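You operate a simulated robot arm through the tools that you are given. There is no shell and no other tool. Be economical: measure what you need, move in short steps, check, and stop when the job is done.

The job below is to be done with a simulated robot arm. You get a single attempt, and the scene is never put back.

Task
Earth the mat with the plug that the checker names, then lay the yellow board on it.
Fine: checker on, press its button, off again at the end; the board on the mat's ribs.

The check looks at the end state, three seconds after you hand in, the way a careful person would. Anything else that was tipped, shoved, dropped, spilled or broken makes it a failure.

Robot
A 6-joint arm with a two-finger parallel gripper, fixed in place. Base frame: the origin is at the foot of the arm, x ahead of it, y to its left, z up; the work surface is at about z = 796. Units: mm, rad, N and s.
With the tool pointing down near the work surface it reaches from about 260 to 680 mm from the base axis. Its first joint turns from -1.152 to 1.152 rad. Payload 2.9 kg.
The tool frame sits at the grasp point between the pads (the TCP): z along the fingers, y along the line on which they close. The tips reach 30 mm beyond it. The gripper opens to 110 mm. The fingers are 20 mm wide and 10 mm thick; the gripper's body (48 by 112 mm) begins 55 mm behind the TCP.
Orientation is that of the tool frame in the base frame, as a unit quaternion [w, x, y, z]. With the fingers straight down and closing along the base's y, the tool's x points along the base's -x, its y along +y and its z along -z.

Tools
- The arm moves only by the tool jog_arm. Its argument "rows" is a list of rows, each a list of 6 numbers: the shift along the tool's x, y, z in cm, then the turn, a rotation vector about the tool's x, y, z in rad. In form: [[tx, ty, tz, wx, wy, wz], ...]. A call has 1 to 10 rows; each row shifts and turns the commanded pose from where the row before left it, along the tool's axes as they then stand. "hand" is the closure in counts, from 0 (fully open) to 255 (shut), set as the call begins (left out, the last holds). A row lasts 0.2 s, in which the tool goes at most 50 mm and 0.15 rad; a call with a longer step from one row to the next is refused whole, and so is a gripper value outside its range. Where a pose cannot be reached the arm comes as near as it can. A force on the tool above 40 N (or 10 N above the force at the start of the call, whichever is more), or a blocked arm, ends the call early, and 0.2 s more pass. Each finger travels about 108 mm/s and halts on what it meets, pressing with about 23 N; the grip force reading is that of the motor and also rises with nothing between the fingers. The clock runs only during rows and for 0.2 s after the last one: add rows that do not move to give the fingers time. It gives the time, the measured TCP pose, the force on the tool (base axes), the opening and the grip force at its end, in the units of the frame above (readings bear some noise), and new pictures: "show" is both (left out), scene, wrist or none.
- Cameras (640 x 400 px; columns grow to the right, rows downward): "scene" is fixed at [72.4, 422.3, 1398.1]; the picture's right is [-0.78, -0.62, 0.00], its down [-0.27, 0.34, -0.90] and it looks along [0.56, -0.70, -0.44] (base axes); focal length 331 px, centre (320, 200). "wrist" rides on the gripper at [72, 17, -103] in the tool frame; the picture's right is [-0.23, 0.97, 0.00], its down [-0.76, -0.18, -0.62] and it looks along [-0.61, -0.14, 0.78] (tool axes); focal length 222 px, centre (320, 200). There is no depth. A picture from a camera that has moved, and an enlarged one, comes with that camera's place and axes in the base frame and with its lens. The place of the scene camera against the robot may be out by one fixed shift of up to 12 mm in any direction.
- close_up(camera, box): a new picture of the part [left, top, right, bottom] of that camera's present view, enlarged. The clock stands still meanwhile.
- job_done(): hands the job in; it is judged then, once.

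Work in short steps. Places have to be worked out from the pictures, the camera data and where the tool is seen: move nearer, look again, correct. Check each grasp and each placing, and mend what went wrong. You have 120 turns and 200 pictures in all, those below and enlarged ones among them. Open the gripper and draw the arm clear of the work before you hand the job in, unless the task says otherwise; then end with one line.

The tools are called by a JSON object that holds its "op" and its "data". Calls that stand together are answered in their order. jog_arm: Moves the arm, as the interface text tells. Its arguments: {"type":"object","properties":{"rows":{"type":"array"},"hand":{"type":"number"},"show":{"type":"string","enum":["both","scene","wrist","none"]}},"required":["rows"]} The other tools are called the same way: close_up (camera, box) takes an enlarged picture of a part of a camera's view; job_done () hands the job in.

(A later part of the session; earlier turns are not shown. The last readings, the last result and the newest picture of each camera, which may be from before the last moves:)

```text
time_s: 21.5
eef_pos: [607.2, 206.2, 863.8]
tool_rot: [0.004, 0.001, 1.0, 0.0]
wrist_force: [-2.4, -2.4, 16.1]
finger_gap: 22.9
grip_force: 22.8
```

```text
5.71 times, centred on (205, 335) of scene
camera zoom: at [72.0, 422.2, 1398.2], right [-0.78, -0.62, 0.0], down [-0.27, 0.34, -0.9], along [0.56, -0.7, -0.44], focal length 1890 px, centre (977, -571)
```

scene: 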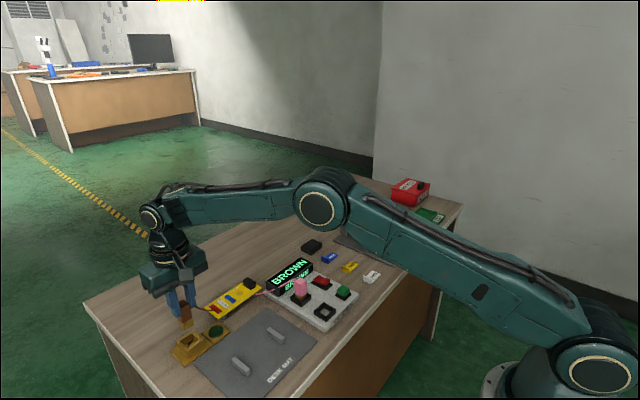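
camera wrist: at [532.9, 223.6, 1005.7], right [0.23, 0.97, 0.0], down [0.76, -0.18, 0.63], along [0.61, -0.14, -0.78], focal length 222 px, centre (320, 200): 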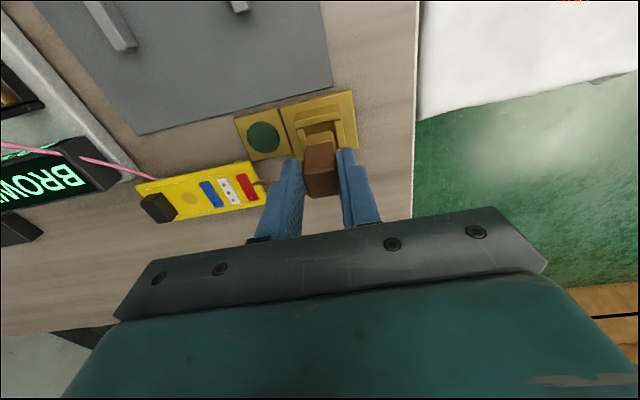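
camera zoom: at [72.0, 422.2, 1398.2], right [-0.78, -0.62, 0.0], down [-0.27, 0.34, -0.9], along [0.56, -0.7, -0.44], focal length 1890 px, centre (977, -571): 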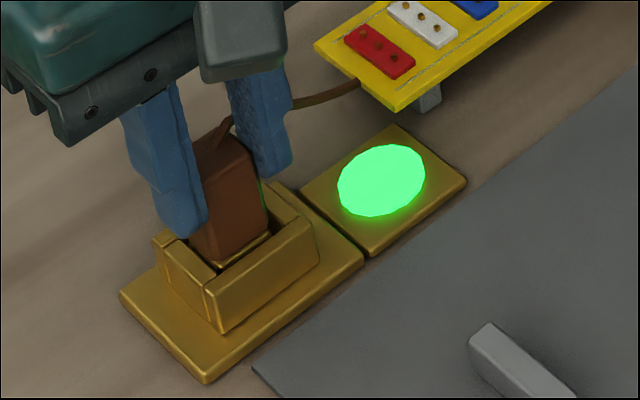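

The earth lamp is lit and it is seated (16 N). I release and rise.

{"op": "jog_arm", "data": {"rows": [[0, 0, -0.1, 0, 0, 0], [0, 0, 0, 0, 0, 0], [0, 0, -1.0, 0, 0, 0], [0, 0, -2.0, 0, 0, 0], [0, 0, -4.0, 0, 0, 0], [0, 0, -4.0, 0, 0, 0], [0, 0, -4.0, 0, 0, 0], [0, 0, 0, 0, 0, 0]], "hand": 130, "show": "both"}}

{"op": "close_up", "data": {"camera": "scene", "box": [170, 260, 290, 370]}}

```text
time_s: 23.3
eef_pos: [607.1, 206.9, 1016.3]
tool_rot: [0.002, 0.0, 1.0, -0.001]
wrist_force: [0.1, -0.1, -0.2]
finger_gap: 53.6
grip_force: 0.1
camera wrist: at [536.3, 224.2, 1119.2], right [0.23, 0.97, 0.0], down [0.76, -0.18, 0.63], along [0.61, -0.14, -0.78], focal length 222 px, centre (320, 200)
```

scene: 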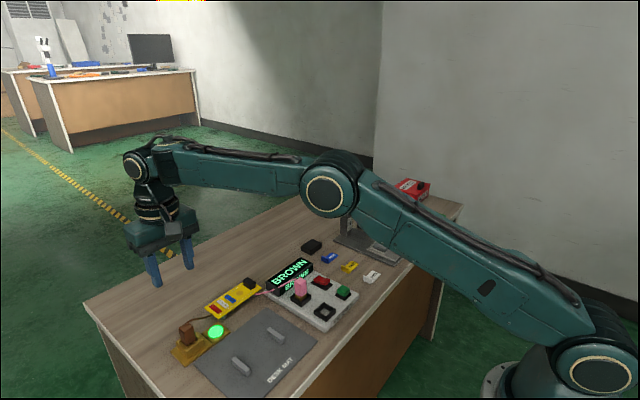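
wrist: 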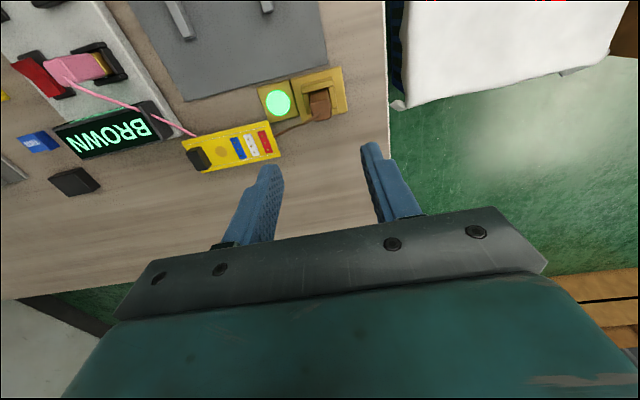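

```text
3.64 times, centred on (230, 315) of scene
camera zoom: at [72.4, 422.3, 1398.1], right [-0.78, -0.62, 0.0], down [-0.27, 0.34, -0.9], along [0.56, -0.7, -0.44], focal length 1203 px, centre (647, -218)
```

zoom: 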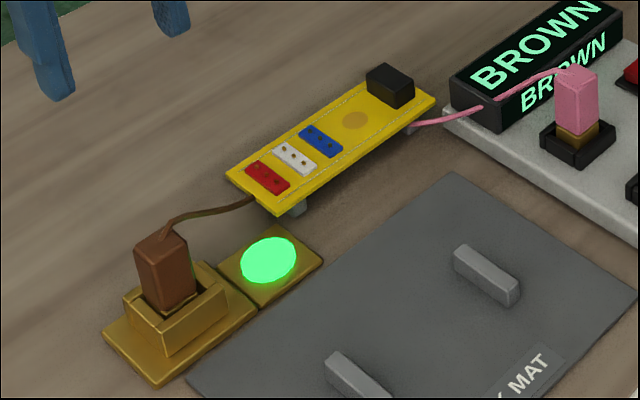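

Plug is in and lamp green. Now I move in front of the board to measure it.

{"op": "jog_arm", "data": {"rows": [[1.2, -3.8, 0, 0, 0, 0], [1.2, -3.8, 0, 0, 0, 0], [1.2, -3.8, 0, 0, 0, 0], [1.4, -3.8, 0, 0, 0, 0], [0, 0, 0, 0, 0, 0]], "show": "wrist"}}

{"op": "close_up", "data": {"camera": "wrist", "box": [240, 20, 440, 190]}}

{"op": "close_up", "data": {"camera": "scene", "box": [195, 265, 285, 335]}}

```text
time_s: 24.5
eef_pos: [556.2, 52.0, 1014.4]
tool_rot: [0.002, 0.0, 1.0, -0.001]
wrist_force: [-0.7, 0.9, -0.3]
finger_gap: 53.8
grip_force: 0.2
camera wrist: at [485.0, 70.3, 1116.8], right [0.23, 0.97, 0.0], down [0.76, -0.18, 0.63], along [0.61, -0.14, -0.78], focal length 222 px, centre (320, 200)
```

wrist: 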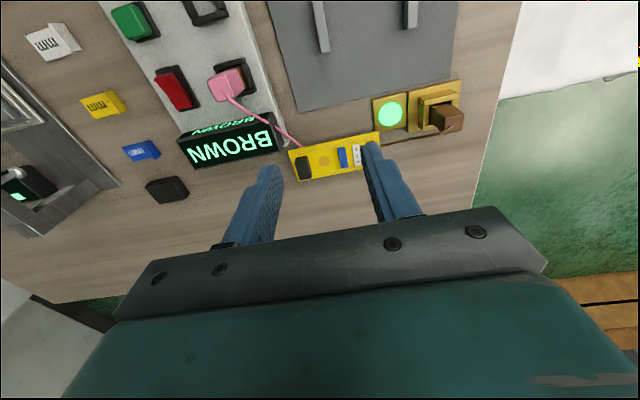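

```text
2.35 times, centred on (340, 105) of wrist
camera zoom: at [485.0, 70.3, 1116.8], right [0.23, 0.97, 0.0], down [0.76, -0.18, 0.63], along [0.61, -0.14, -0.78], focal length 523 px, centre (273, 424)
```

zoom: 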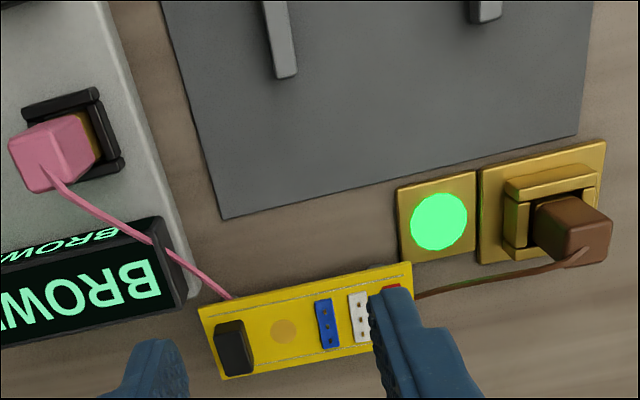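

```text
5.71 times, centred on (240, 300) of scene
camera zoom: at [72.4, 422.3, 1398.1], right [-0.78, -0.62, 0.0], down [-0.27, 0.34, -0.9], along [0.56, -0.7, -0.44], focal length 1890 px, centre (777, -371)
```

zoom: 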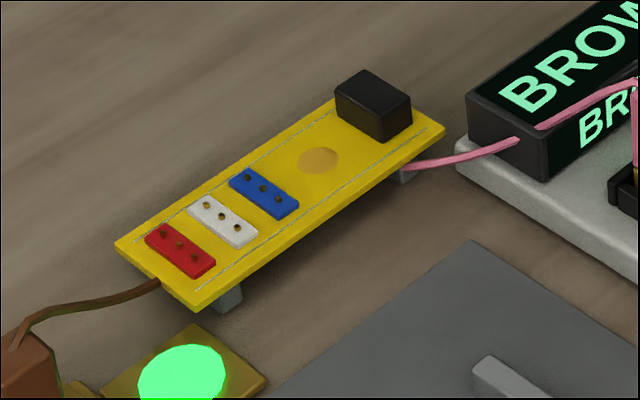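

Board spans x≈620–677, y≈-9–124, axis-aligned, resting on two grey supports with its plate near z≈811. I turn the tool 90° so the fingers close along x, and widen the grip.

{"op": "jog_arm", "data": {"rows": [[0, 0, 0, 0, 0, 0.1428], [0, 0, 0, 0, 0, 0.1428], [0, 0, 0, 0, 0, 0.1428], [0, 0, 0, 0, 0, 0.1428], [0, 0, 0, 0, 0, 0.1428], [0, 0, 0, 0, 0, 0.1428], [0, 0, 0, 0, 0, 0.1428], [0, 0, 0, 0, 0, 0.1428], [0, 0, 0, 0, 0, 0.1428], [0, 0, 0, 0, 0, 0.1428]], "hand": 55, "show": "none"}}

```text
time_s: 26.7
eef_pos: [557.1, 52.3, 1015.2]
tool_rot: [0.002, 0.655, 0.755, 0.001]
wrist_force: [0.2, -0.1, -0.2]
finger_gap: 86.4
grip_force: 0.0
```

Finish the turn, then move +91 mm in base x (tool +y), and look.

{"op": "jog_arm", "data": {"rows": [[0, 0, 0, 0, 0, 0.1428], [0, 3.0, 1.5, 0, 0, 0], [0, 3.1, 2.0, 0, 0, 0], [0, 3.0, 2.0, 0, 0, 0], [0, 0, 0, 0, 0, 0]], "show": "both"}}

{"op": "close_up", "data": {"camera": "wrist", "box": [200, 40, 440, 240]}}

```text
time_s: 27.9
eef_pos: [645.9, 52.1, 961.4]
tool_rot: [0.002, 0.707, 0.707, 0.001]
wrist_force: [0.0, 0.0, -0.1]
finger_gap: 86.1
grip_force: 0.1
camera wrist: at [663.3, 124.9, 1063.9], right [0.97, -0.23, 0.0], down [-0.18, -0.76, 0.62], along [-0.14, -0.61, -0.78], focal length 222 px, centre (320, 200)
```

scene: 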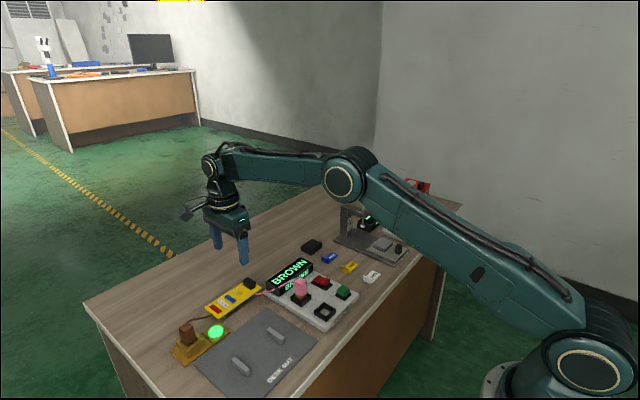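
wrist: 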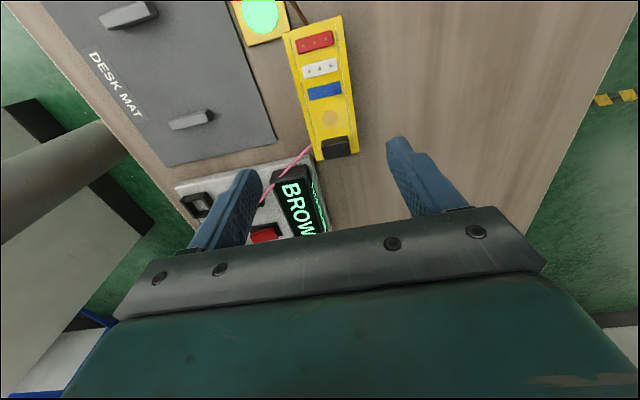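

```text
2.00 times, centred on (320, 140) of wrist
camera zoom: at [663.3, 124.9, 1063.9], right [0.97, -0.23, 0.0], down [-0.18, -0.76, 0.62], along [-0.14, -0.61, -0.78], focal length 444 px, centre (320, 320)
```

zoom: 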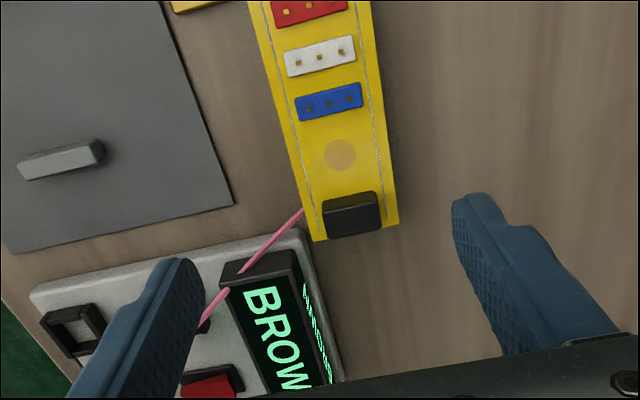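

This view puts the board at x≈629–683 (centre ~655), a few mm farther than before. I shift +7 mm and descend to measure nearer.

{"op": "jog_arm", "data": {"rows": [[0, 0.7, 2.5, 0, 0, 0], [0, 0, 2.5, 0, 0, 0], [0, 0, 2.0, 0, 0, 0], [0, 0, 0, 0, 0, 0]], "show": "both"}}

{"op": "close_up", "data": {"camera": "wrist", "box": [200, 20, 440, 220]}}

{"op": "close_up", "data": {"camera": "scene", "box": [180, 220, 290, 330]}}

```text
time_s: 28.9
eef_pos: [654.7, 52.9, 887.6]
tool_rot: [0.003, 0.707, 0.707, 0.001]
wrist_force: [0.7, -0.6, -0.1]
finger_gap: 86.1
grip_force: 0.0
camera wrist: at [671.7, 125.5, 991.6], right [0.97, -0.23, 0.0], down [-0.18, -0.76, 0.62], along [-0.14, -0.61, -0.78], focal length 222 px, centre (320, 200)
```

scene: 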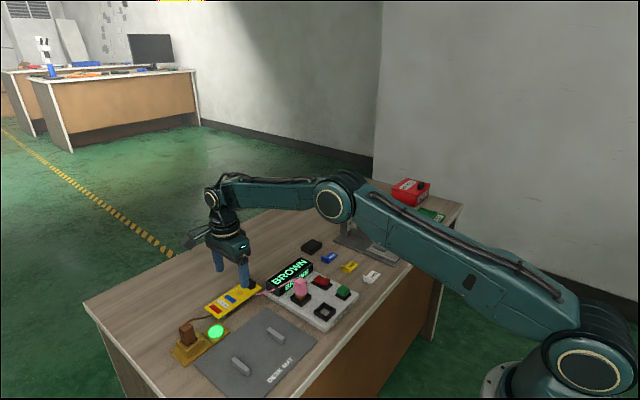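
wrist: 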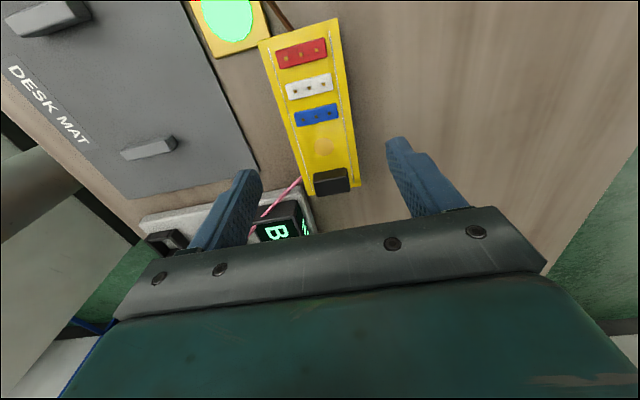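

```text
2.00 times, centred on (320, 120) of wrist
camera zoom: at [671.7, 125.5, 991.6], right [0.97, -0.23, 0.0], down [-0.18, -0.76, 0.62], along [-0.14, -0.61, -0.78], focal length 444 px, centre (320, 360)
```

zoom: 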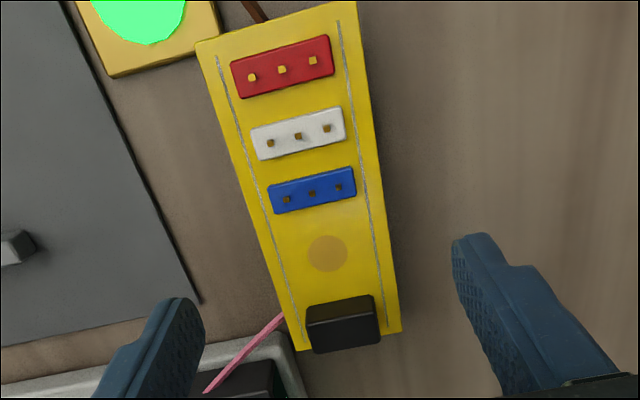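

```text
3.64 times, centred on (235, 275) of scene
camera zoom: at [72.4, 422.3, 1398.1], right [-0.78, -0.62, 0.0], down [-0.27, 0.34, -0.9], along [0.56, -0.7, -0.44], focal length 1203 px, centre (629, -73)
```

zoom: 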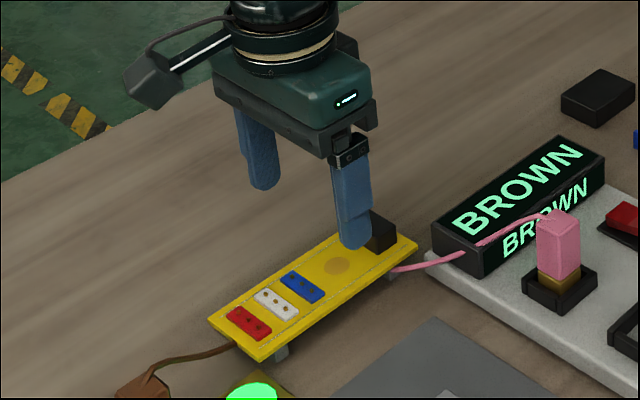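

Board centre ≈(656,59), plate top near z≈805, so fingertips must go to about 799. I descend alongside its long edges, first to TCP 845.

{"op": "jog_arm", "data": {"rows": [[0.2, 0.15, 1.5, 0, 0, 0], [0, 0, 1.5, 0, 0, 0], [0, 0, 1.2, 0, 0, 0], [0, 0, 0, 0, 0, 0]], "show": "none"}}

{"op": "close_up", "data": {"camera": "wrist", "box": [200, 20, 440, 220]}}

{"op": "close_up", "data": {"camera": "scene", "box": [190, 240, 280, 330]}}

```text
time_s: 29.9
eef_pos: [656.7, 56.4, 844.7]
tool_rot: [0.002, 0.707, 0.707, 0.001]
wrist_force: [-0.7, 0.2, -0.2]
finger_gap: 86.0
grip_force: 0.1
```

```text
2.00 times, centred on (320, 120) of wrist
camera zoom: at [673.8, 128.8, 948.4], right [0.97, -0.23, 0.0], down [-0.18, -0.76, 0.62], along [-0.14, -0.61, -0.78], focal length 444 px, centre (320, 360)
```

zoom: 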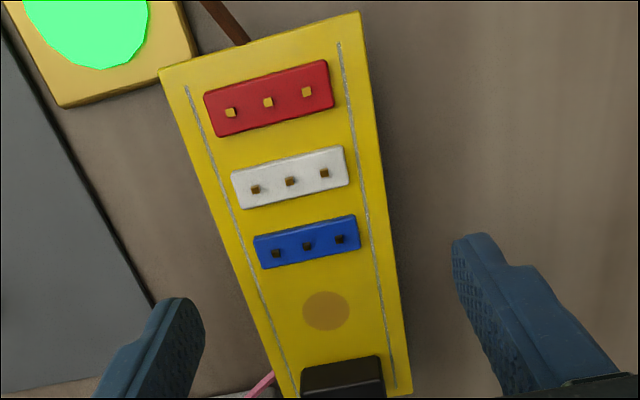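

```text
4.44 times, centred on (235, 285) of scene
camera zoom: at [72.4, 422.3, 1398.1], right [-0.78, -0.62, 0.0], down [-0.27, 0.34, -0.9], along [0.56, -0.7, -0.44], focal length 1470 px, centre (698, -178)
```

zoom: 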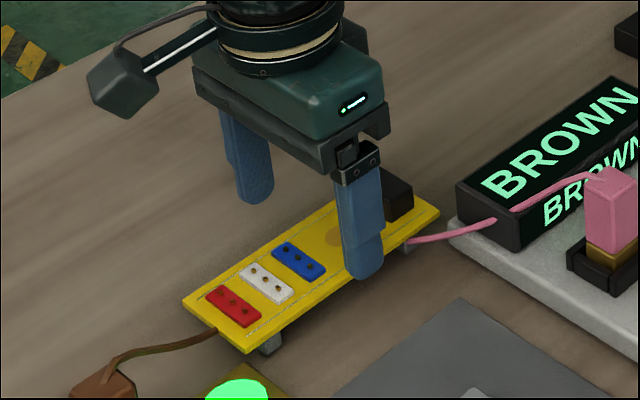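

{"op": "jog_arm", "data": {"rows": [[0, 0, 0.6, 0, 0, 0], [0, 0, 0.6, 0, 0, 0], [0, 0, 0.2, 0, 0, 0], [0, 0, 0, 0, 0, 0]], "show": "none"}}

{"op": "close_up", "data": {"camera": "scene", "box": [200, 250, 280, 330]}}

```text
time_s: 30.9
eef_pos: [657.3, 54.9, 831.0]
tool_rot: [0.002, 0.707, 0.707, 0.001]
wrist_force: [1.0, -0.5, -0.7]
finger_gap: 86.3
grip_force: 0.1
```

```text
5.00 times, centred on (240, 290) of scene
camera zoom: at [72.4, 422.3, 1398.1], right [-0.78, -0.62, 0.0], down [-0.27, 0.34, -0.9], along [0.56, -0.7, -0.44], focal length 1654 px, centre (720, -250)
```

zoom: 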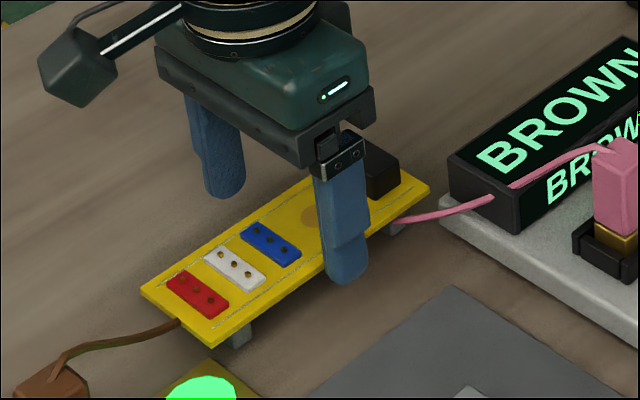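

Tips are at z≈801, beside the edges. I close.

{"op": "jog_arm", "data": {"rows": [[0, 0, 0, 0, 0, 0], [0, 0, 0, 0, 0, 0], [0, 0, 0, 0, 0, 0]], "hand": 255, "show": "none"}}

{"op": "close_up", "data": {"camera": "scene", "box": [190, 250, 290, 340]}}

{"op": "close_up", "data": {"camera": "wrist", "box": [200, 20, 440, 220]}}

```text
time_s: 31.7
eef_pos: [658.1, 56.2, 832.3]
tool_rot: [0.002, 0.707, 0.707, 0.001]
wrist_force: [-0.5, -0.3, -0.1]
finger_gap: 35.3
grip_force: 22.6
```

```text
4.44 times, centred on (240, 295) of scene
camera zoom: at [72.4, 422.3, 1398.1], right [-0.78, -0.62, 0.0], down [-0.27, 0.34, -0.9], along [0.56, -0.7, -0.44], focal length 1470 px, centre (676, -222)
```

zoom: 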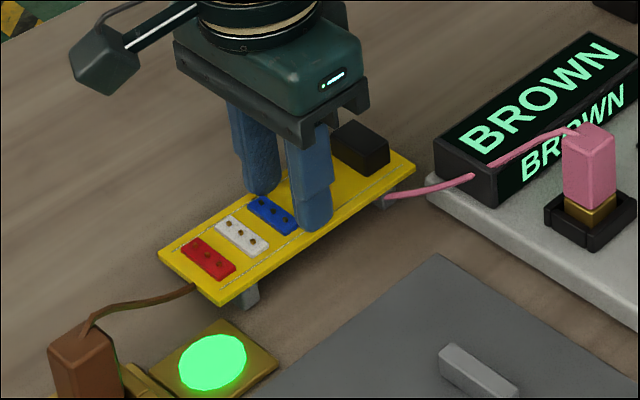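

```text
2.00 times, centred on (320, 120) of wrist
camera zoom: at [674.4, 128.9, 935.3], right [0.97, -0.23, 0.0], down [-0.18, -0.76, 0.62], along [-0.14, -0.61, -0.78], focal length 444 px, centre (320, 360)
```

zoom: 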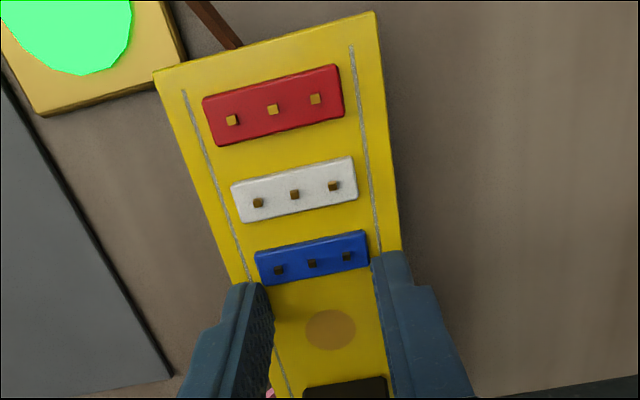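

The gap stopped at 35 mm, narrower than the board's ~54 mm, so the tips may be above the plate and touching a component. I look before doing anything.

{"op": "close_up", "data": {"camera": "wrist", "box": [270, 120, 420, 240]}}

{"op": "close_up", "data": {"camera": "scene", "box": [235, 275, 275, 315]}}

```text
3.33 times, centred on (345, 180) of wrist
camera zoom: at [674.4, 128.9, 935.3], right [0.97, -0.23, 0.0], down [-0.18, -0.76, 0.62], along [-0.14, -0.61, -0.78], focal length 740 px, centre (237, 267)
```

zoom: 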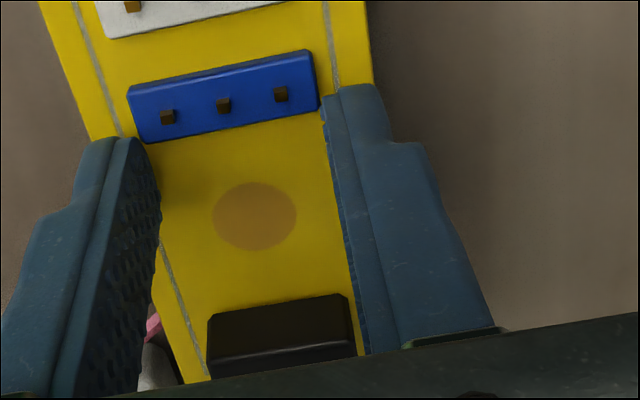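

```text
10.00 times, centred on (255, 295) of scene
camera zoom: at [72.4, 422.3, 1398.1], right [-0.78, -0.62, 0.0], down [-0.27, 0.34, -0.9], along [0.56, -0.7, -0.44], focal length 3308 px, centre (970, -750)
```

zoom: 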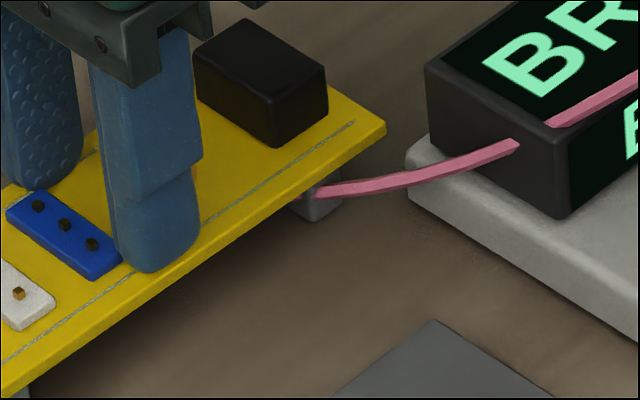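

The tips are indeed just above the plate and touching the blue block's ends. I open again and go lower beside the board, feeling for the table.

{"op": "jog_arm", "data": {"rows": [[0, 0, 0, 0, 0, 0], [0, 0, 0, 0, 0, 0], [0, 0, 0, 0, 0, 0], [0, 0, 0, 0, 0, 0]], "hand": 55, "show": "none"}}

{"op": "close_up", "data": {"camera": "scene", "box": [195, 255, 285, 325]}}

{"op": "close_up", "data": {"camera": "wrist", "box": [200, 20, 440, 220]}}

```text
time_s: 32.7
eef_pos: [657.4, 54.6, 832.2]
tool_rot: [0.001, 0.708, 0.707, 0.001]
wrist_force: [0.4, 0.3, -0.4]
finger_gap: 86.4
grip_force: 0.0
```

```text
5.71 times, centred on (240, 290) of scene
camera zoom: at [72.4, 422.3, 1398.1], right [-0.78, -0.62, 0.0], down [-0.27, 0.34, -0.9], along [0.56, -0.7, -0.44], focal length 1890 px, centre (777, -314)
```

zoom: 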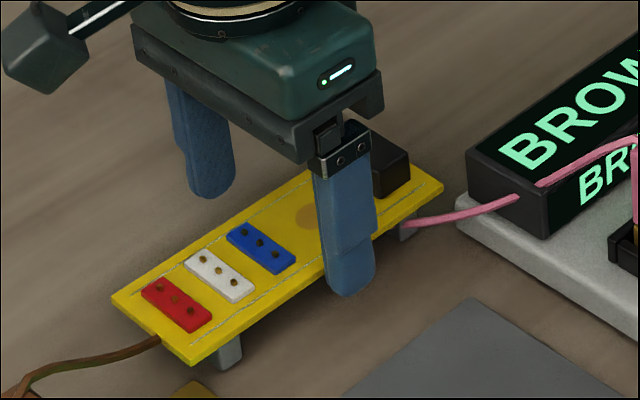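

```text
2.00 times, centred on (320, 120) of wrist
camera zoom: at [674.4, 128.8, 935.3], right [0.97, -0.23, 0.0], down [-0.18, -0.76, 0.62], along [-0.14, -0.61, -0.78], focal length 444 px, centre (320, 360)
```

zoom: 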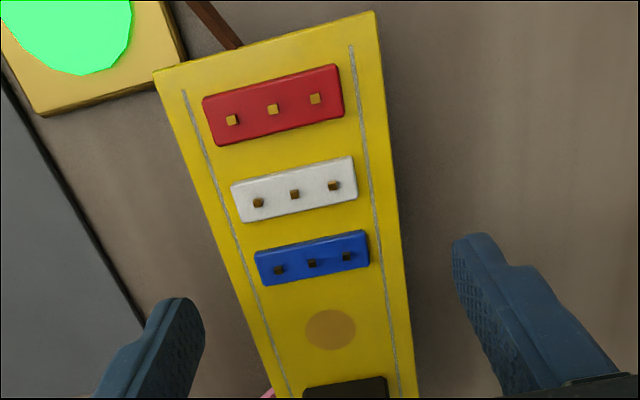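

Comparing fingertip and plate locally, the plate top is ≈801–802, so I need ~5 mm more. Going down in 1.5 mm steps with the force as a guard.

{"op": "jog_arm", "data": {"rows": [[0, 0, 0.15, 0, 0, 0], [0, 0, 0.15, 0, 0, 0], [0, 0, 0.1, 0, 0, 0], [0, 0, 0, 0, 0, 0]], "show": "none"}}

{"op": "close_up", "data": {"camera": "scene", "box": [195, 255, 285, 325]}}

```text
time_s: 33.7
eef_pos: [655.5, 54.6, 827.6]
tool_rot: [0.002, 0.707, 0.707, 0.0]
wrist_force: [0.6, -0.5, 0.0]
finger_gap: 86.2
grip_force: 0.1
```

```text
5.71 times, centred on (240, 290) of scene
camera zoom: at [72.4, 422.3, 1398.1], right [-0.78, -0.62, 0.0], down [-0.27, 0.34, -0.9], along [0.56, -0.7, -0.44], focal length 1890 px, centre (777, -314)
```

zoom: 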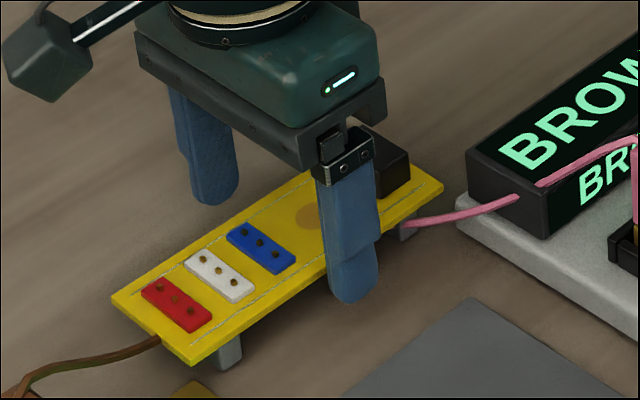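

Still no table contact; two more millimetres twice.

{"op": "jog_arm", "data": {"rows": [[0, 0, 0.15, 0, 0, 0], [0, 0, 0.15, 0, 0, 0], [0, 0, 0, 0, 0, 0]], "show": "none"}}

{"op": "close_up", "data": {"camera": "scene", "box": [220, 265, 280, 325]}}

```text
time_s: 34.5
eef_pos: [655.7, 56.0, 826.2]
tool_rot: [0.002, 0.707, 0.707, 0.0]
wrist_force: [-0.8, -0.3, -0.8]
finger_gap: 86.1
grip_force: 0.1
```

```text
6.67 times, centred on (250, 295) of scene
camera zoom: at [72.4, 422.3, 1398.1], right [-0.78, -0.62, 0.0], down [-0.27, 0.34, -0.9], along [0.56, -0.7, -0.44], focal length 2205 px, centre (787, -433)
```

zoom: 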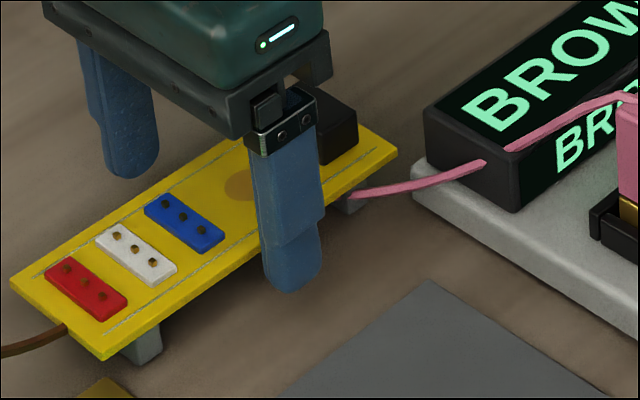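

Tips are now well below the plate's edge. I close on the edges.

{"op": "jog_arm", "data": {"rows": [[0, 0, 0, 0, 0, 0], [0, 0, 0, 0, 0, 0], [0, 0, 0, 0, 0, 0]], "hand": 255, "show": "none"}}

{"op": "close_up", "data": {"camera": "scene", "box": [195, 255, 285, 325]}}

{"op": "close_up", "data": {"camera": "wrist", "box": [200, 20, 440, 220]}}

```text
time_s: 35.3
eef_pos: [656.3, 55.3, 825.6]
tool_rot: [0.002, 0.708, 0.706, 0.001]
wrist_force: [0.1, 0.8, 1.5]
finger_gap: 56.9
grip_force: 23.1
```

```text
5.71 times, centred on (240, 290) of scene
camera zoom: at [72.4, 422.3, 1398.1], right [-0.78, -0.62, 0.0], down [-0.27, 0.34, -0.9], along [0.56, -0.7, -0.44], focal length 1890 px, centre (777, -314)
```

zoom: 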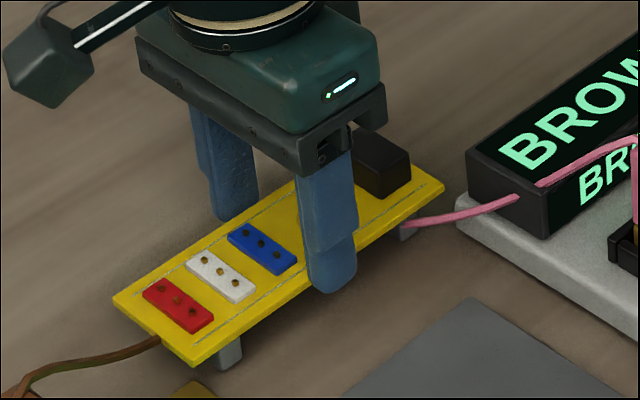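

```text
2.00 times, centred on (320, 120) of wrist
camera zoom: at [673.5, 128.3, 928.7], right [0.97, -0.23, 0.0], down [-0.18, -0.76, 0.62], along [-0.14, -0.61, -0.78], focal length 444 px, centre (320, 360)
```

zoom: 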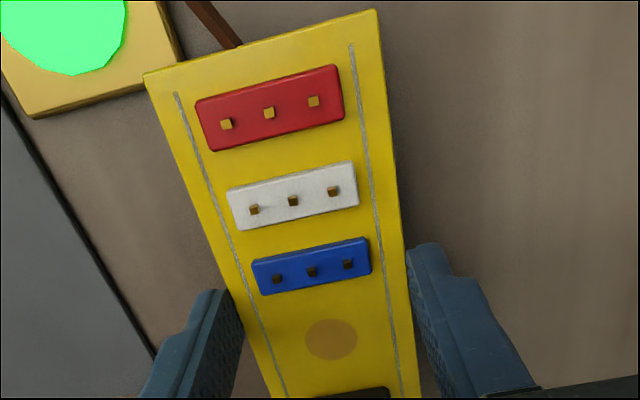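

Gripped at 57 mm, the board's width. I lift 2 cm gently and check.

{"op": "jog_arm", "data": {"rows": [[0, 0, -0.4, 0, 0, 0], [0, 0, -0.6, 0, 0, 0], [0, 0, -1.0, 0, 0, 0], [0, 0, 0, 0, 0, 0]], "show": "none"}}

{"op": "close_up", "data": {"camera": "scene", "box": [170, 240, 290, 360]}}

```text
time_s: 36.3
eef_pos: [656.1, 54.7, 844.3]
tool_rot: [0.002, 0.707, 0.707, 0.0]
wrist_force: [0.4, -0.5, -0.2]
finger_gap: 0.0
grip_force: 22.9
```

```text
3.33 times, centred on (230, 300) of scene
camera zoom: at [72.4, 422.3, 1398.1], right [-0.78, -0.62, 0.0], down [-0.27, 0.34, -0.9], along [0.56, -0.7, -0.44], focal length 1103 px, centre (620, -133)
```

zoom: 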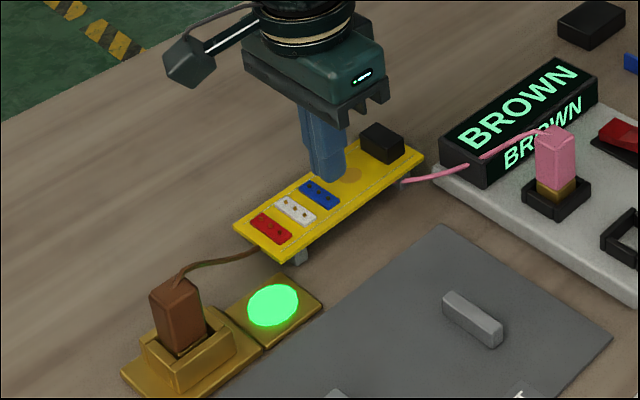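

The tips slipped off the edge; the board stayed in place. I raise a bit, open, and then go deeper until the table is felt.

{"op": "jog_arm", "data": {"rows": [[0, 0, -1.0, 0, 0, 0], [0, 0, 0, 0, 0, 0], [0, 0, 0, 0, 0, 0], [0, 0, 0, 0, 0, 0], [0, 0, 0, 0, 0, 0]], "hand": 55, "show": "wrist"}}

{"op": "close_up", "data": {"camera": "scene", "box": [195, 255, 285, 325]}}

{"op": "close_up", "data": {"camera": "wrist", "box": [200, 20, 440, 220]}}

```text
time_s: 37.5
eef_pos: [656.9, 56.6, 855.5]
tool_rot: [0.002, 0.706, 0.708, 0.0]
wrist_force: [-0.2, 0.2, -0.2]
finger_gap: 86.2
grip_force: 0.0
camera wrist: at [674.0, 128.9, 958.6], right [0.97, -0.23, 0.0], down [-0.18, -0.76, 0.62], along [-0.14, -0.61, -0.78], focal length 222 px, centre (320, 200)
```

wrist: 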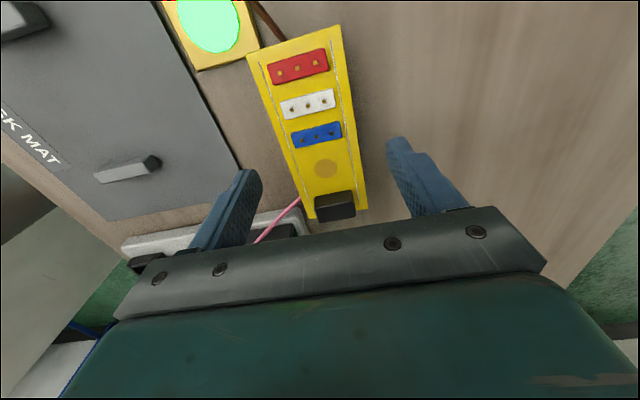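

```text
5.71 times, centred on (240, 290) of scene
camera zoom: at [72.4, 422.3, 1398.1], right [-0.78, -0.62, 0.0], down [-0.27, 0.34, -0.9], along [0.56, -0.7, -0.44], focal length 1890 px, centre (777, -314)
```

zoom: 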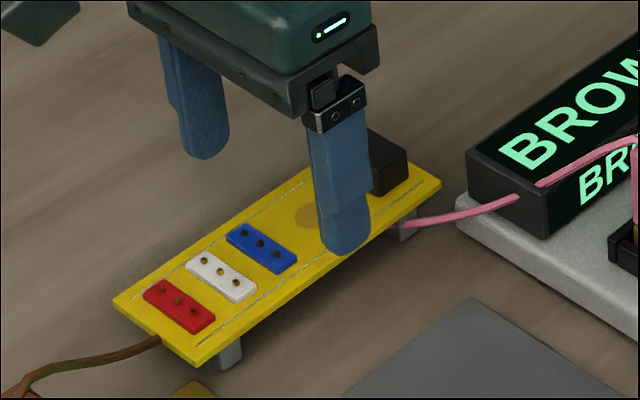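

```text
2.00 times, centred on (320, 120) of wrist
camera zoom: at [674.0, 128.9, 958.6], right [0.97, -0.23, 0.0], down [-0.18, -0.76, 0.62], along [-0.14, -0.61, -0.78], focal length 444 px, centre (320, 360)
```

zoom: 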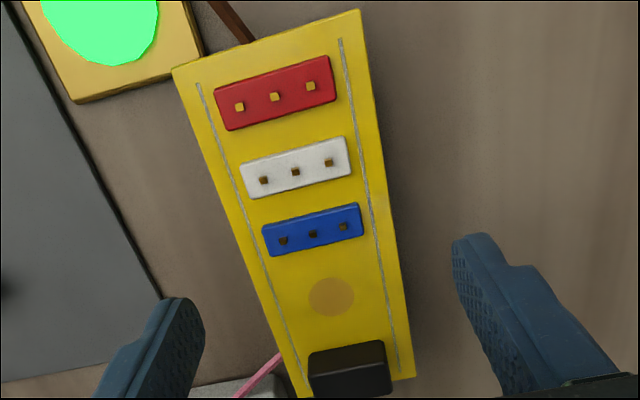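

The board is where it was. I descend again to z≈826 and then on in small steps.

{"op": "jog_arm", "data": {"rows": [[0, 0, 1.2, 0, 0, 0], [0, 0, 1.2, 0, 0, 0], [0, 0, 0.6, 0, 0, 0], [0, 0, 0.2, 0, 0, 0], [0, 0, 0.2, 0, 0, 0], [0, 0, 0, 0, 0, 0]], "show": "none"}}

```text
time_s: 38.9
eef_pos: [656.5, 56.9, 821.9]
tool_rot: [0.002, 0.707, 0.707, 0.001]
wrist_force: [0.0, 0.7, -0.9]
finger_gap: 86.3
grip_force: 0.0
```

{"op": "jog_arm", "data": {"rows": [[0, 0, 0.2, 0, 0, 0], [0, 0, 0.2, 0, 0, 0], [0, 0, 0, 0, 0, 0]], "show": "none"}}

{"op": "close_up", "data": {"camera": "scene", "box": [195, 255, 285, 325]}}

```text
time_s: 39.7
eef_pos: [656.0, 55.7, 816.3]
tool_rot: [0.002, 0.707, 0.707, 0.001]
wrist_force: [-1.2, -0.3, 0.4]
finger_gap: 86.1
grip_force: 0.1
```

```text
5.71 times, centred on (240, 290) of scene
camera zoom: at [72.4, 422.3, 1398.1], right [-0.78, -0.62, 0.0], down [-0.27, 0.34, -0.9], along [0.56, -0.7, -0.44], focal length 1890 px, centre (777, -314)
```

zoom: 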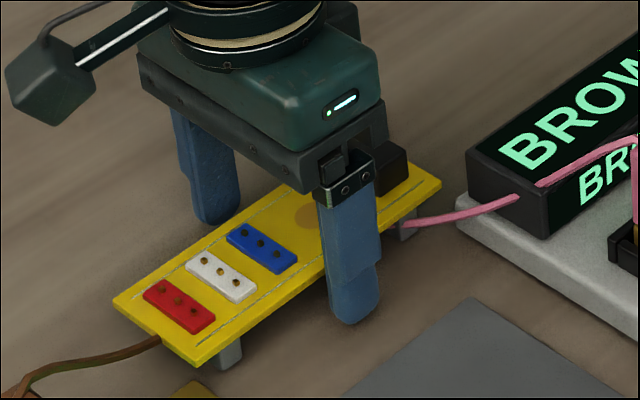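

Tips now reach about 10 mm below the plate edge. I close again.

{"op": "jog_arm", "data": {"rows": [[0, 0, 0, 0, 0, 0], [0, 0, 0, 0, 0, 0], [0, 0, 0, 0, 0, 0]], "hand": 255, "show": "none"}}

{"op": "close_up", "data": {"camera": "scene", "box": [195, 255, 285, 325]}}

```text
time_s: 40.5
eef_pos: [656.9, 57.0, 817.7]
tool_rot: [0.001, 0.707, 0.707, 0.0]
wrist_force: [0.0, -0.4, 0.3]
finger_gap: 57.3
grip_force: 23.3
```

```text
5.71 times, centred on (240, 290) of scene
camera zoom: at [72.4, 422.3, 1398.1], right [-0.78, -0.62, 0.0], down [-0.27, 0.34, -0.9], along [0.56, -0.7, -0.44], focal length 1890 px, centre (777, -314)
```

zoom: 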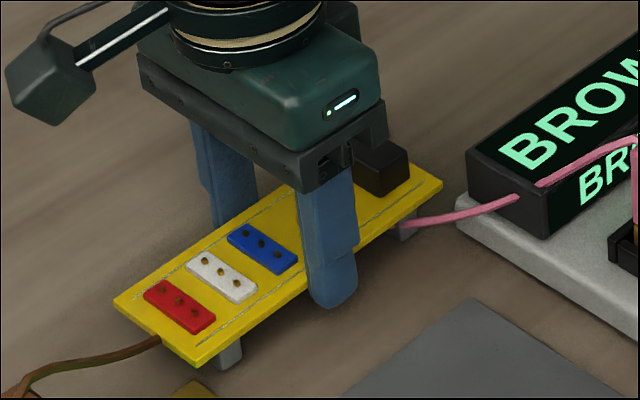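

Good hold with margin. Lift 2 cm and check.

{"op": "jog_arm", "data": {"rows": [[0, 0, -0.4, 0, 0, 0], [0, 0, -0.6, 0, 0, 0], [0, 0, -1.0, 0, 0, 0], [0, 0, 0, 0, 0, 0]], "show": "none"}}

{"op": "close_up", "data": {"camera": "scene", "box": [170, 240, 290, 360]}}

```text
time_s: 41.5
eef_pos: [657.1, 58.5, 839.0]
tool_rot: [0.002, 0.707, 0.707, 0.001]
wrist_force: [0.4, 0.6, -0.2]
finger_gap: 57.4
grip_force: 23.1
```

```text
3.33 times, centred on (230, 300) of scene
camera zoom: at [72.4, 422.3, 1398.1], right [-0.78, -0.62, 0.0], down [-0.27, 0.34, -0.9], along [0.56, -0.7, -0.44], focal length 1103 px, centre (620, -133)
```

zoom: 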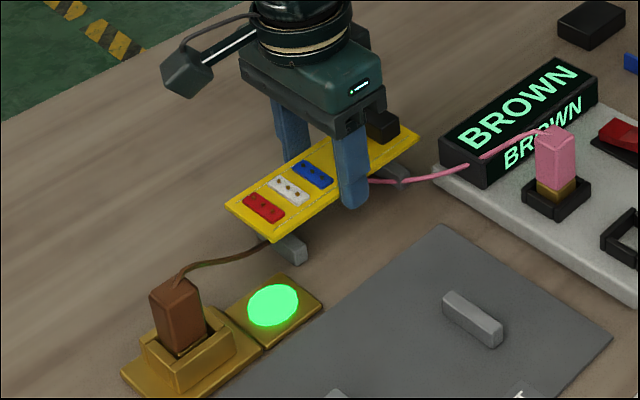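

The board came off its stand level; the cords stay behind. I lift 6 cm more and carry it over the mat's ribs (centre ≈(486,113)).

{"op": "jog_arm", "data": {"rows": [[0, 0, -3.0, 0, 0, 0], [0, 0, -3.0, 0, 0, 0], [1.0, -3.4, 0, 0, 0, 0], [1.0, -3.4, 0, 0, 0, 0], [1.1, -3.4, 0, 0, 0, 0], [1.1, -3.4, 0, 0, 0, 0], [1.1, -3.4, 0, 0, 0, 0], [0, 0, 0, 0, 0, 0]], "show": "both"}}

{"op": "close_up", "data": {"camera": "scene", "box": [150, 260, 350, 400]}}

```text
time_s: 43.3
eef_pos: [486.1, 107.9, 900.4]
tool_rot: [0.002, 0.707, 0.707, 0.0]
wrist_force: [0.3, -0.6, -0.5]
finger_gap: 57.1
grip_force: 22.7
camera wrist: at [502.7, 182.0, 1003.3], right [0.97, -0.23, 0.0], down [-0.18, -0.76, 0.62], along [-0.14, -0.61, -0.78], focal length 222 px, centre (320, 200)
```

scene: 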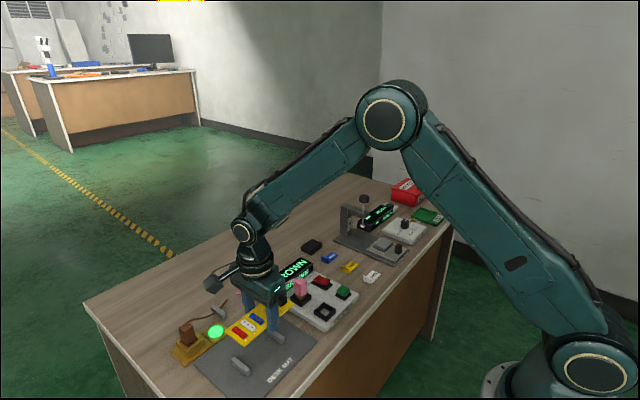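
wrist: 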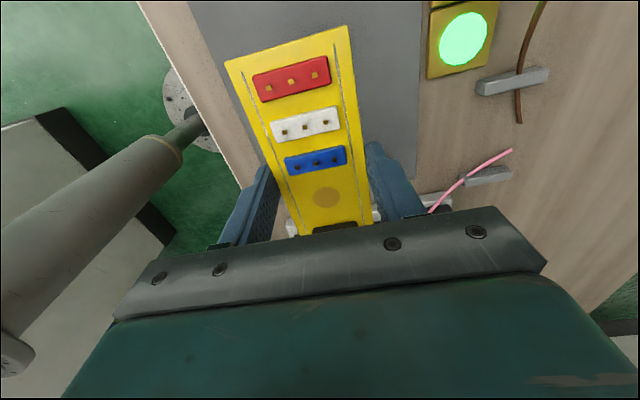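

```text
2.86 times, centred on (250, 330) of scene
camera zoom: at [72.4, 422.3, 1398.1], right [-0.78, -0.62, 0.0], down [-0.27, 0.34, -0.9], along [0.56, -0.7, -0.44], focal length 945 px, centre (520, -171)
```

zoom: 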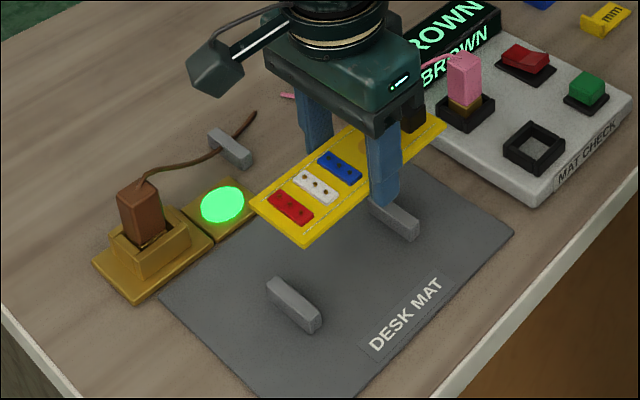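

I lower to about 20 mm above the ribs, where the parallax between board and ribs is small, and compare.

{"op": "jog_arm", "data": {"rows": [[0, 0, 2.5, 0, 0, 0], [0, 0, 2.5, 0, 0, 0], [0, 0, 1.0, 0, 0, 0], [0, 0, 0, 0, 0, 0]], "show": "none"}}

{"op": "close_up", "data": {"camera": "scene", "box": [190, 280, 330, 400]}}

{"op": "close_up", "data": {"camera": "wrist", "box": [180, 0, 460, 240]}}

```text
time_s: 44.3
eef_pos: [487.2, 108.5, 837.4]
tool_rot: [0.002, 0.707, 0.707, 0.0]
wrist_force: [0.4, 0.5, -1.1]
finger_gap: 57.2
grip_force: 23.2
```

```text
3.33 times, centred on (260, 340) of scene
camera zoom: at [72.4, 422.3, 1398.1], right [-0.78, -0.62, 0.0], down [-0.27, 0.34, -0.9], along [0.56, -0.7, -0.44], focal length 1103 px, centre (520, -267)
```

zoom: 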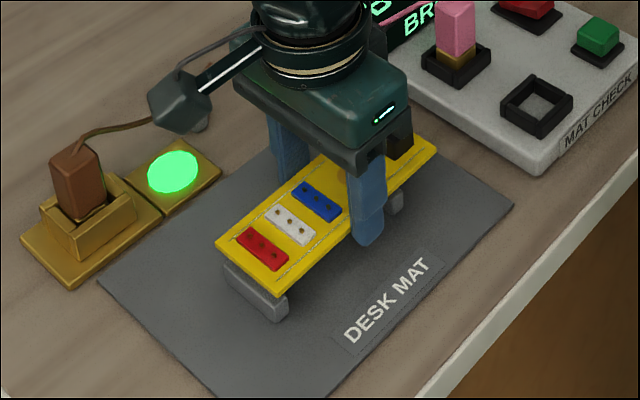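

```text
1.67 times, centred on (320, 120) of wrist
camera zoom: at [504.1, 181.7, 940.5], right [0.97, -0.23, 0.0], down [-0.18, -0.76, 0.62], along [-0.14, -0.61, -0.78], focal length 370 px, centre (320, 333)
```

zoom: 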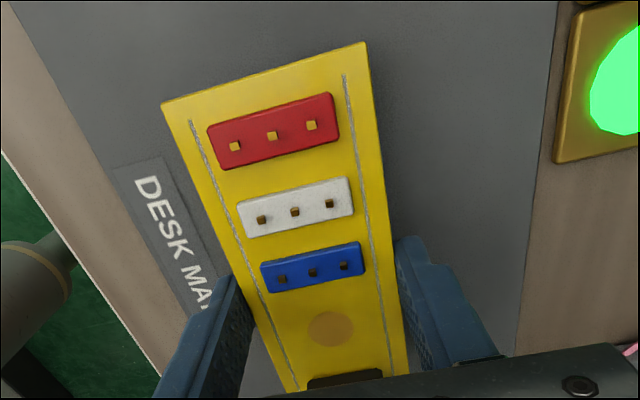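

The +y rib is close to the board's end while the -y overhang is large, so I shift +12 mm in y, lower another 8 mm and compare again.

{"op": "jog_arm", "data": {"rows": [[1.2, 0, 0, 0, 0, 0], [0, 0, 0.8, 0, 0, 0], [0, 0, 0, 0, 0, 0]], "show": "none"}}

{"op": "close_up", "data": {"camera": "scene", "box": [220, 300, 310, 390]}}

```text
time_s: 45.1
eef_pos: [487.0, 122.1, 829.5]
tool_rot: [0.002, 0.708, 0.707, 0.001]
wrist_force: [0.3, 0.3, -0.6]
finger_gap: 57.3
grip_force: 22.8
```

```text
4.44 times, centred on (265, 345) of scene
camera zoom: at [72.4, 422.3, 1398.1], right [-0.78, -0.62, 0.0], down [-0.27, 0.34, -0.9], along [0.56, -0.7, -0.44], focal length 1470 px, centre (564, -444)
```

zoom: 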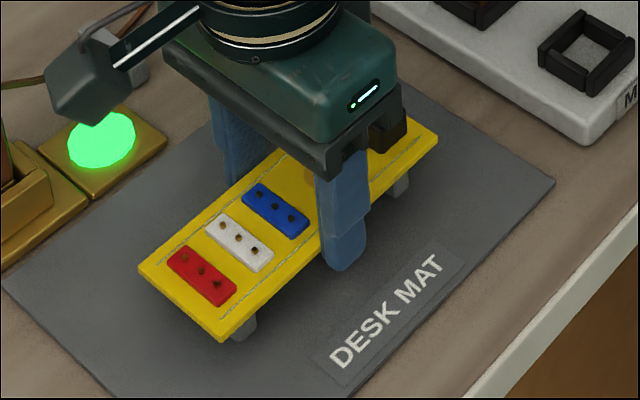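

Slightly more: +4 mm in y, then lower in 2 mm steps until contact.

{"op": "jog_arm", "data": {"rows": [[0.4, 0, 0.2, 0, 0, 0], [0, 0, 0.2, 0, 0, 0], [0, 0, 0.2, 0, 0, 0], [0, 0, 0, 0, 0, 0]], "show": "none"}}

{"op": "close_up", "data": {"camera": "scene", "box": [220, 300, 310, 390]}}

```text
time_s: 46.1
eef_pos: [484.2, 124.0, 824.4]
tool_rot: [0.002, 0.707, 0.707, 0.001]
wrist_force: [0.0, 0.3, -0.7]
finger_gap: 57.1
grip_force: 23.1
```

```text
4.44 times, centred on (265, 345) of scene
camera zoom: at [72.4, 422.3, 1398.1], right [-0.78, -0.62, 0.0], down [-0.27, 0.34, -0.9], along [0.56, -0.7, -0.44], focal length 1470 px, centre (564, -444)
```

zoom: 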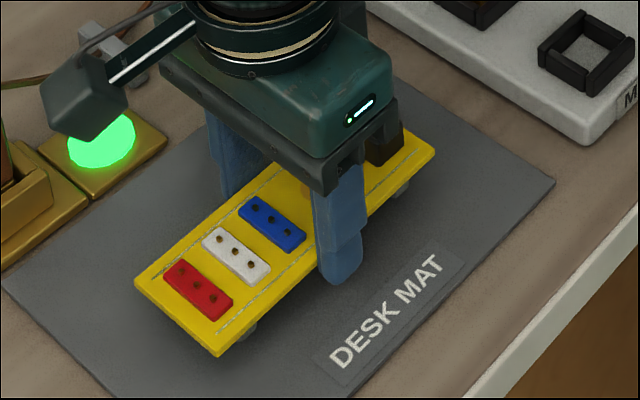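

{"op": "jog_arm", "data": {"rows": [[0, 0, 0.2, 0, 0, 0], [0, 0, 0.15, 0, 0, 0], [0, 0, 0, 0, 0, 0]], "show": "none"}}

{"op": "close_up", "data": {"camera": "scene", "box": [220, 300, 310, 390]}}

```text
time_s: 46.9
eef_pos: [487.1, 123.0, 820.1]
tool_rot: [0.001, 0.707, 0.707, 0.001]
wrist_force: [-0.9, 0.3, 2.8]
finger_gap: 57.1
grip_force: 23.4
```

```text
4.44 times, centred on (265, 345) of scene
camera zoom: at [72.3, 422.3, 1398.1], right [-0.78, -0.62, 0.0], down [-0.27, 0.34, -0.9], along [0.56, -0.7, -0.44], focal length 1470 px, centre (564, -444)
```

zoom: 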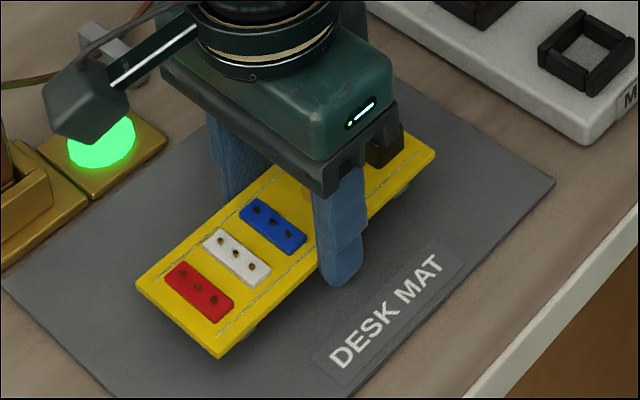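

Light contact (2.8 N). One more millimetre to confirm seating.

{"op": "jog_arm", "data": {"rows": [[0, 0, 0.1, 0, 0, 0], [0, 0, 0, 0, 0, 0]], "show": "none"}}

```text
time_s: 47.5
eef_pos: [487.7, 123.8, 818.3]
tool_rot: [0.002, 0.707, 0.707, 0.001]
wrist_force: [-5.6, -3.9, 16.2]
finger_gap: 57.2
grip_force: 23.0
```

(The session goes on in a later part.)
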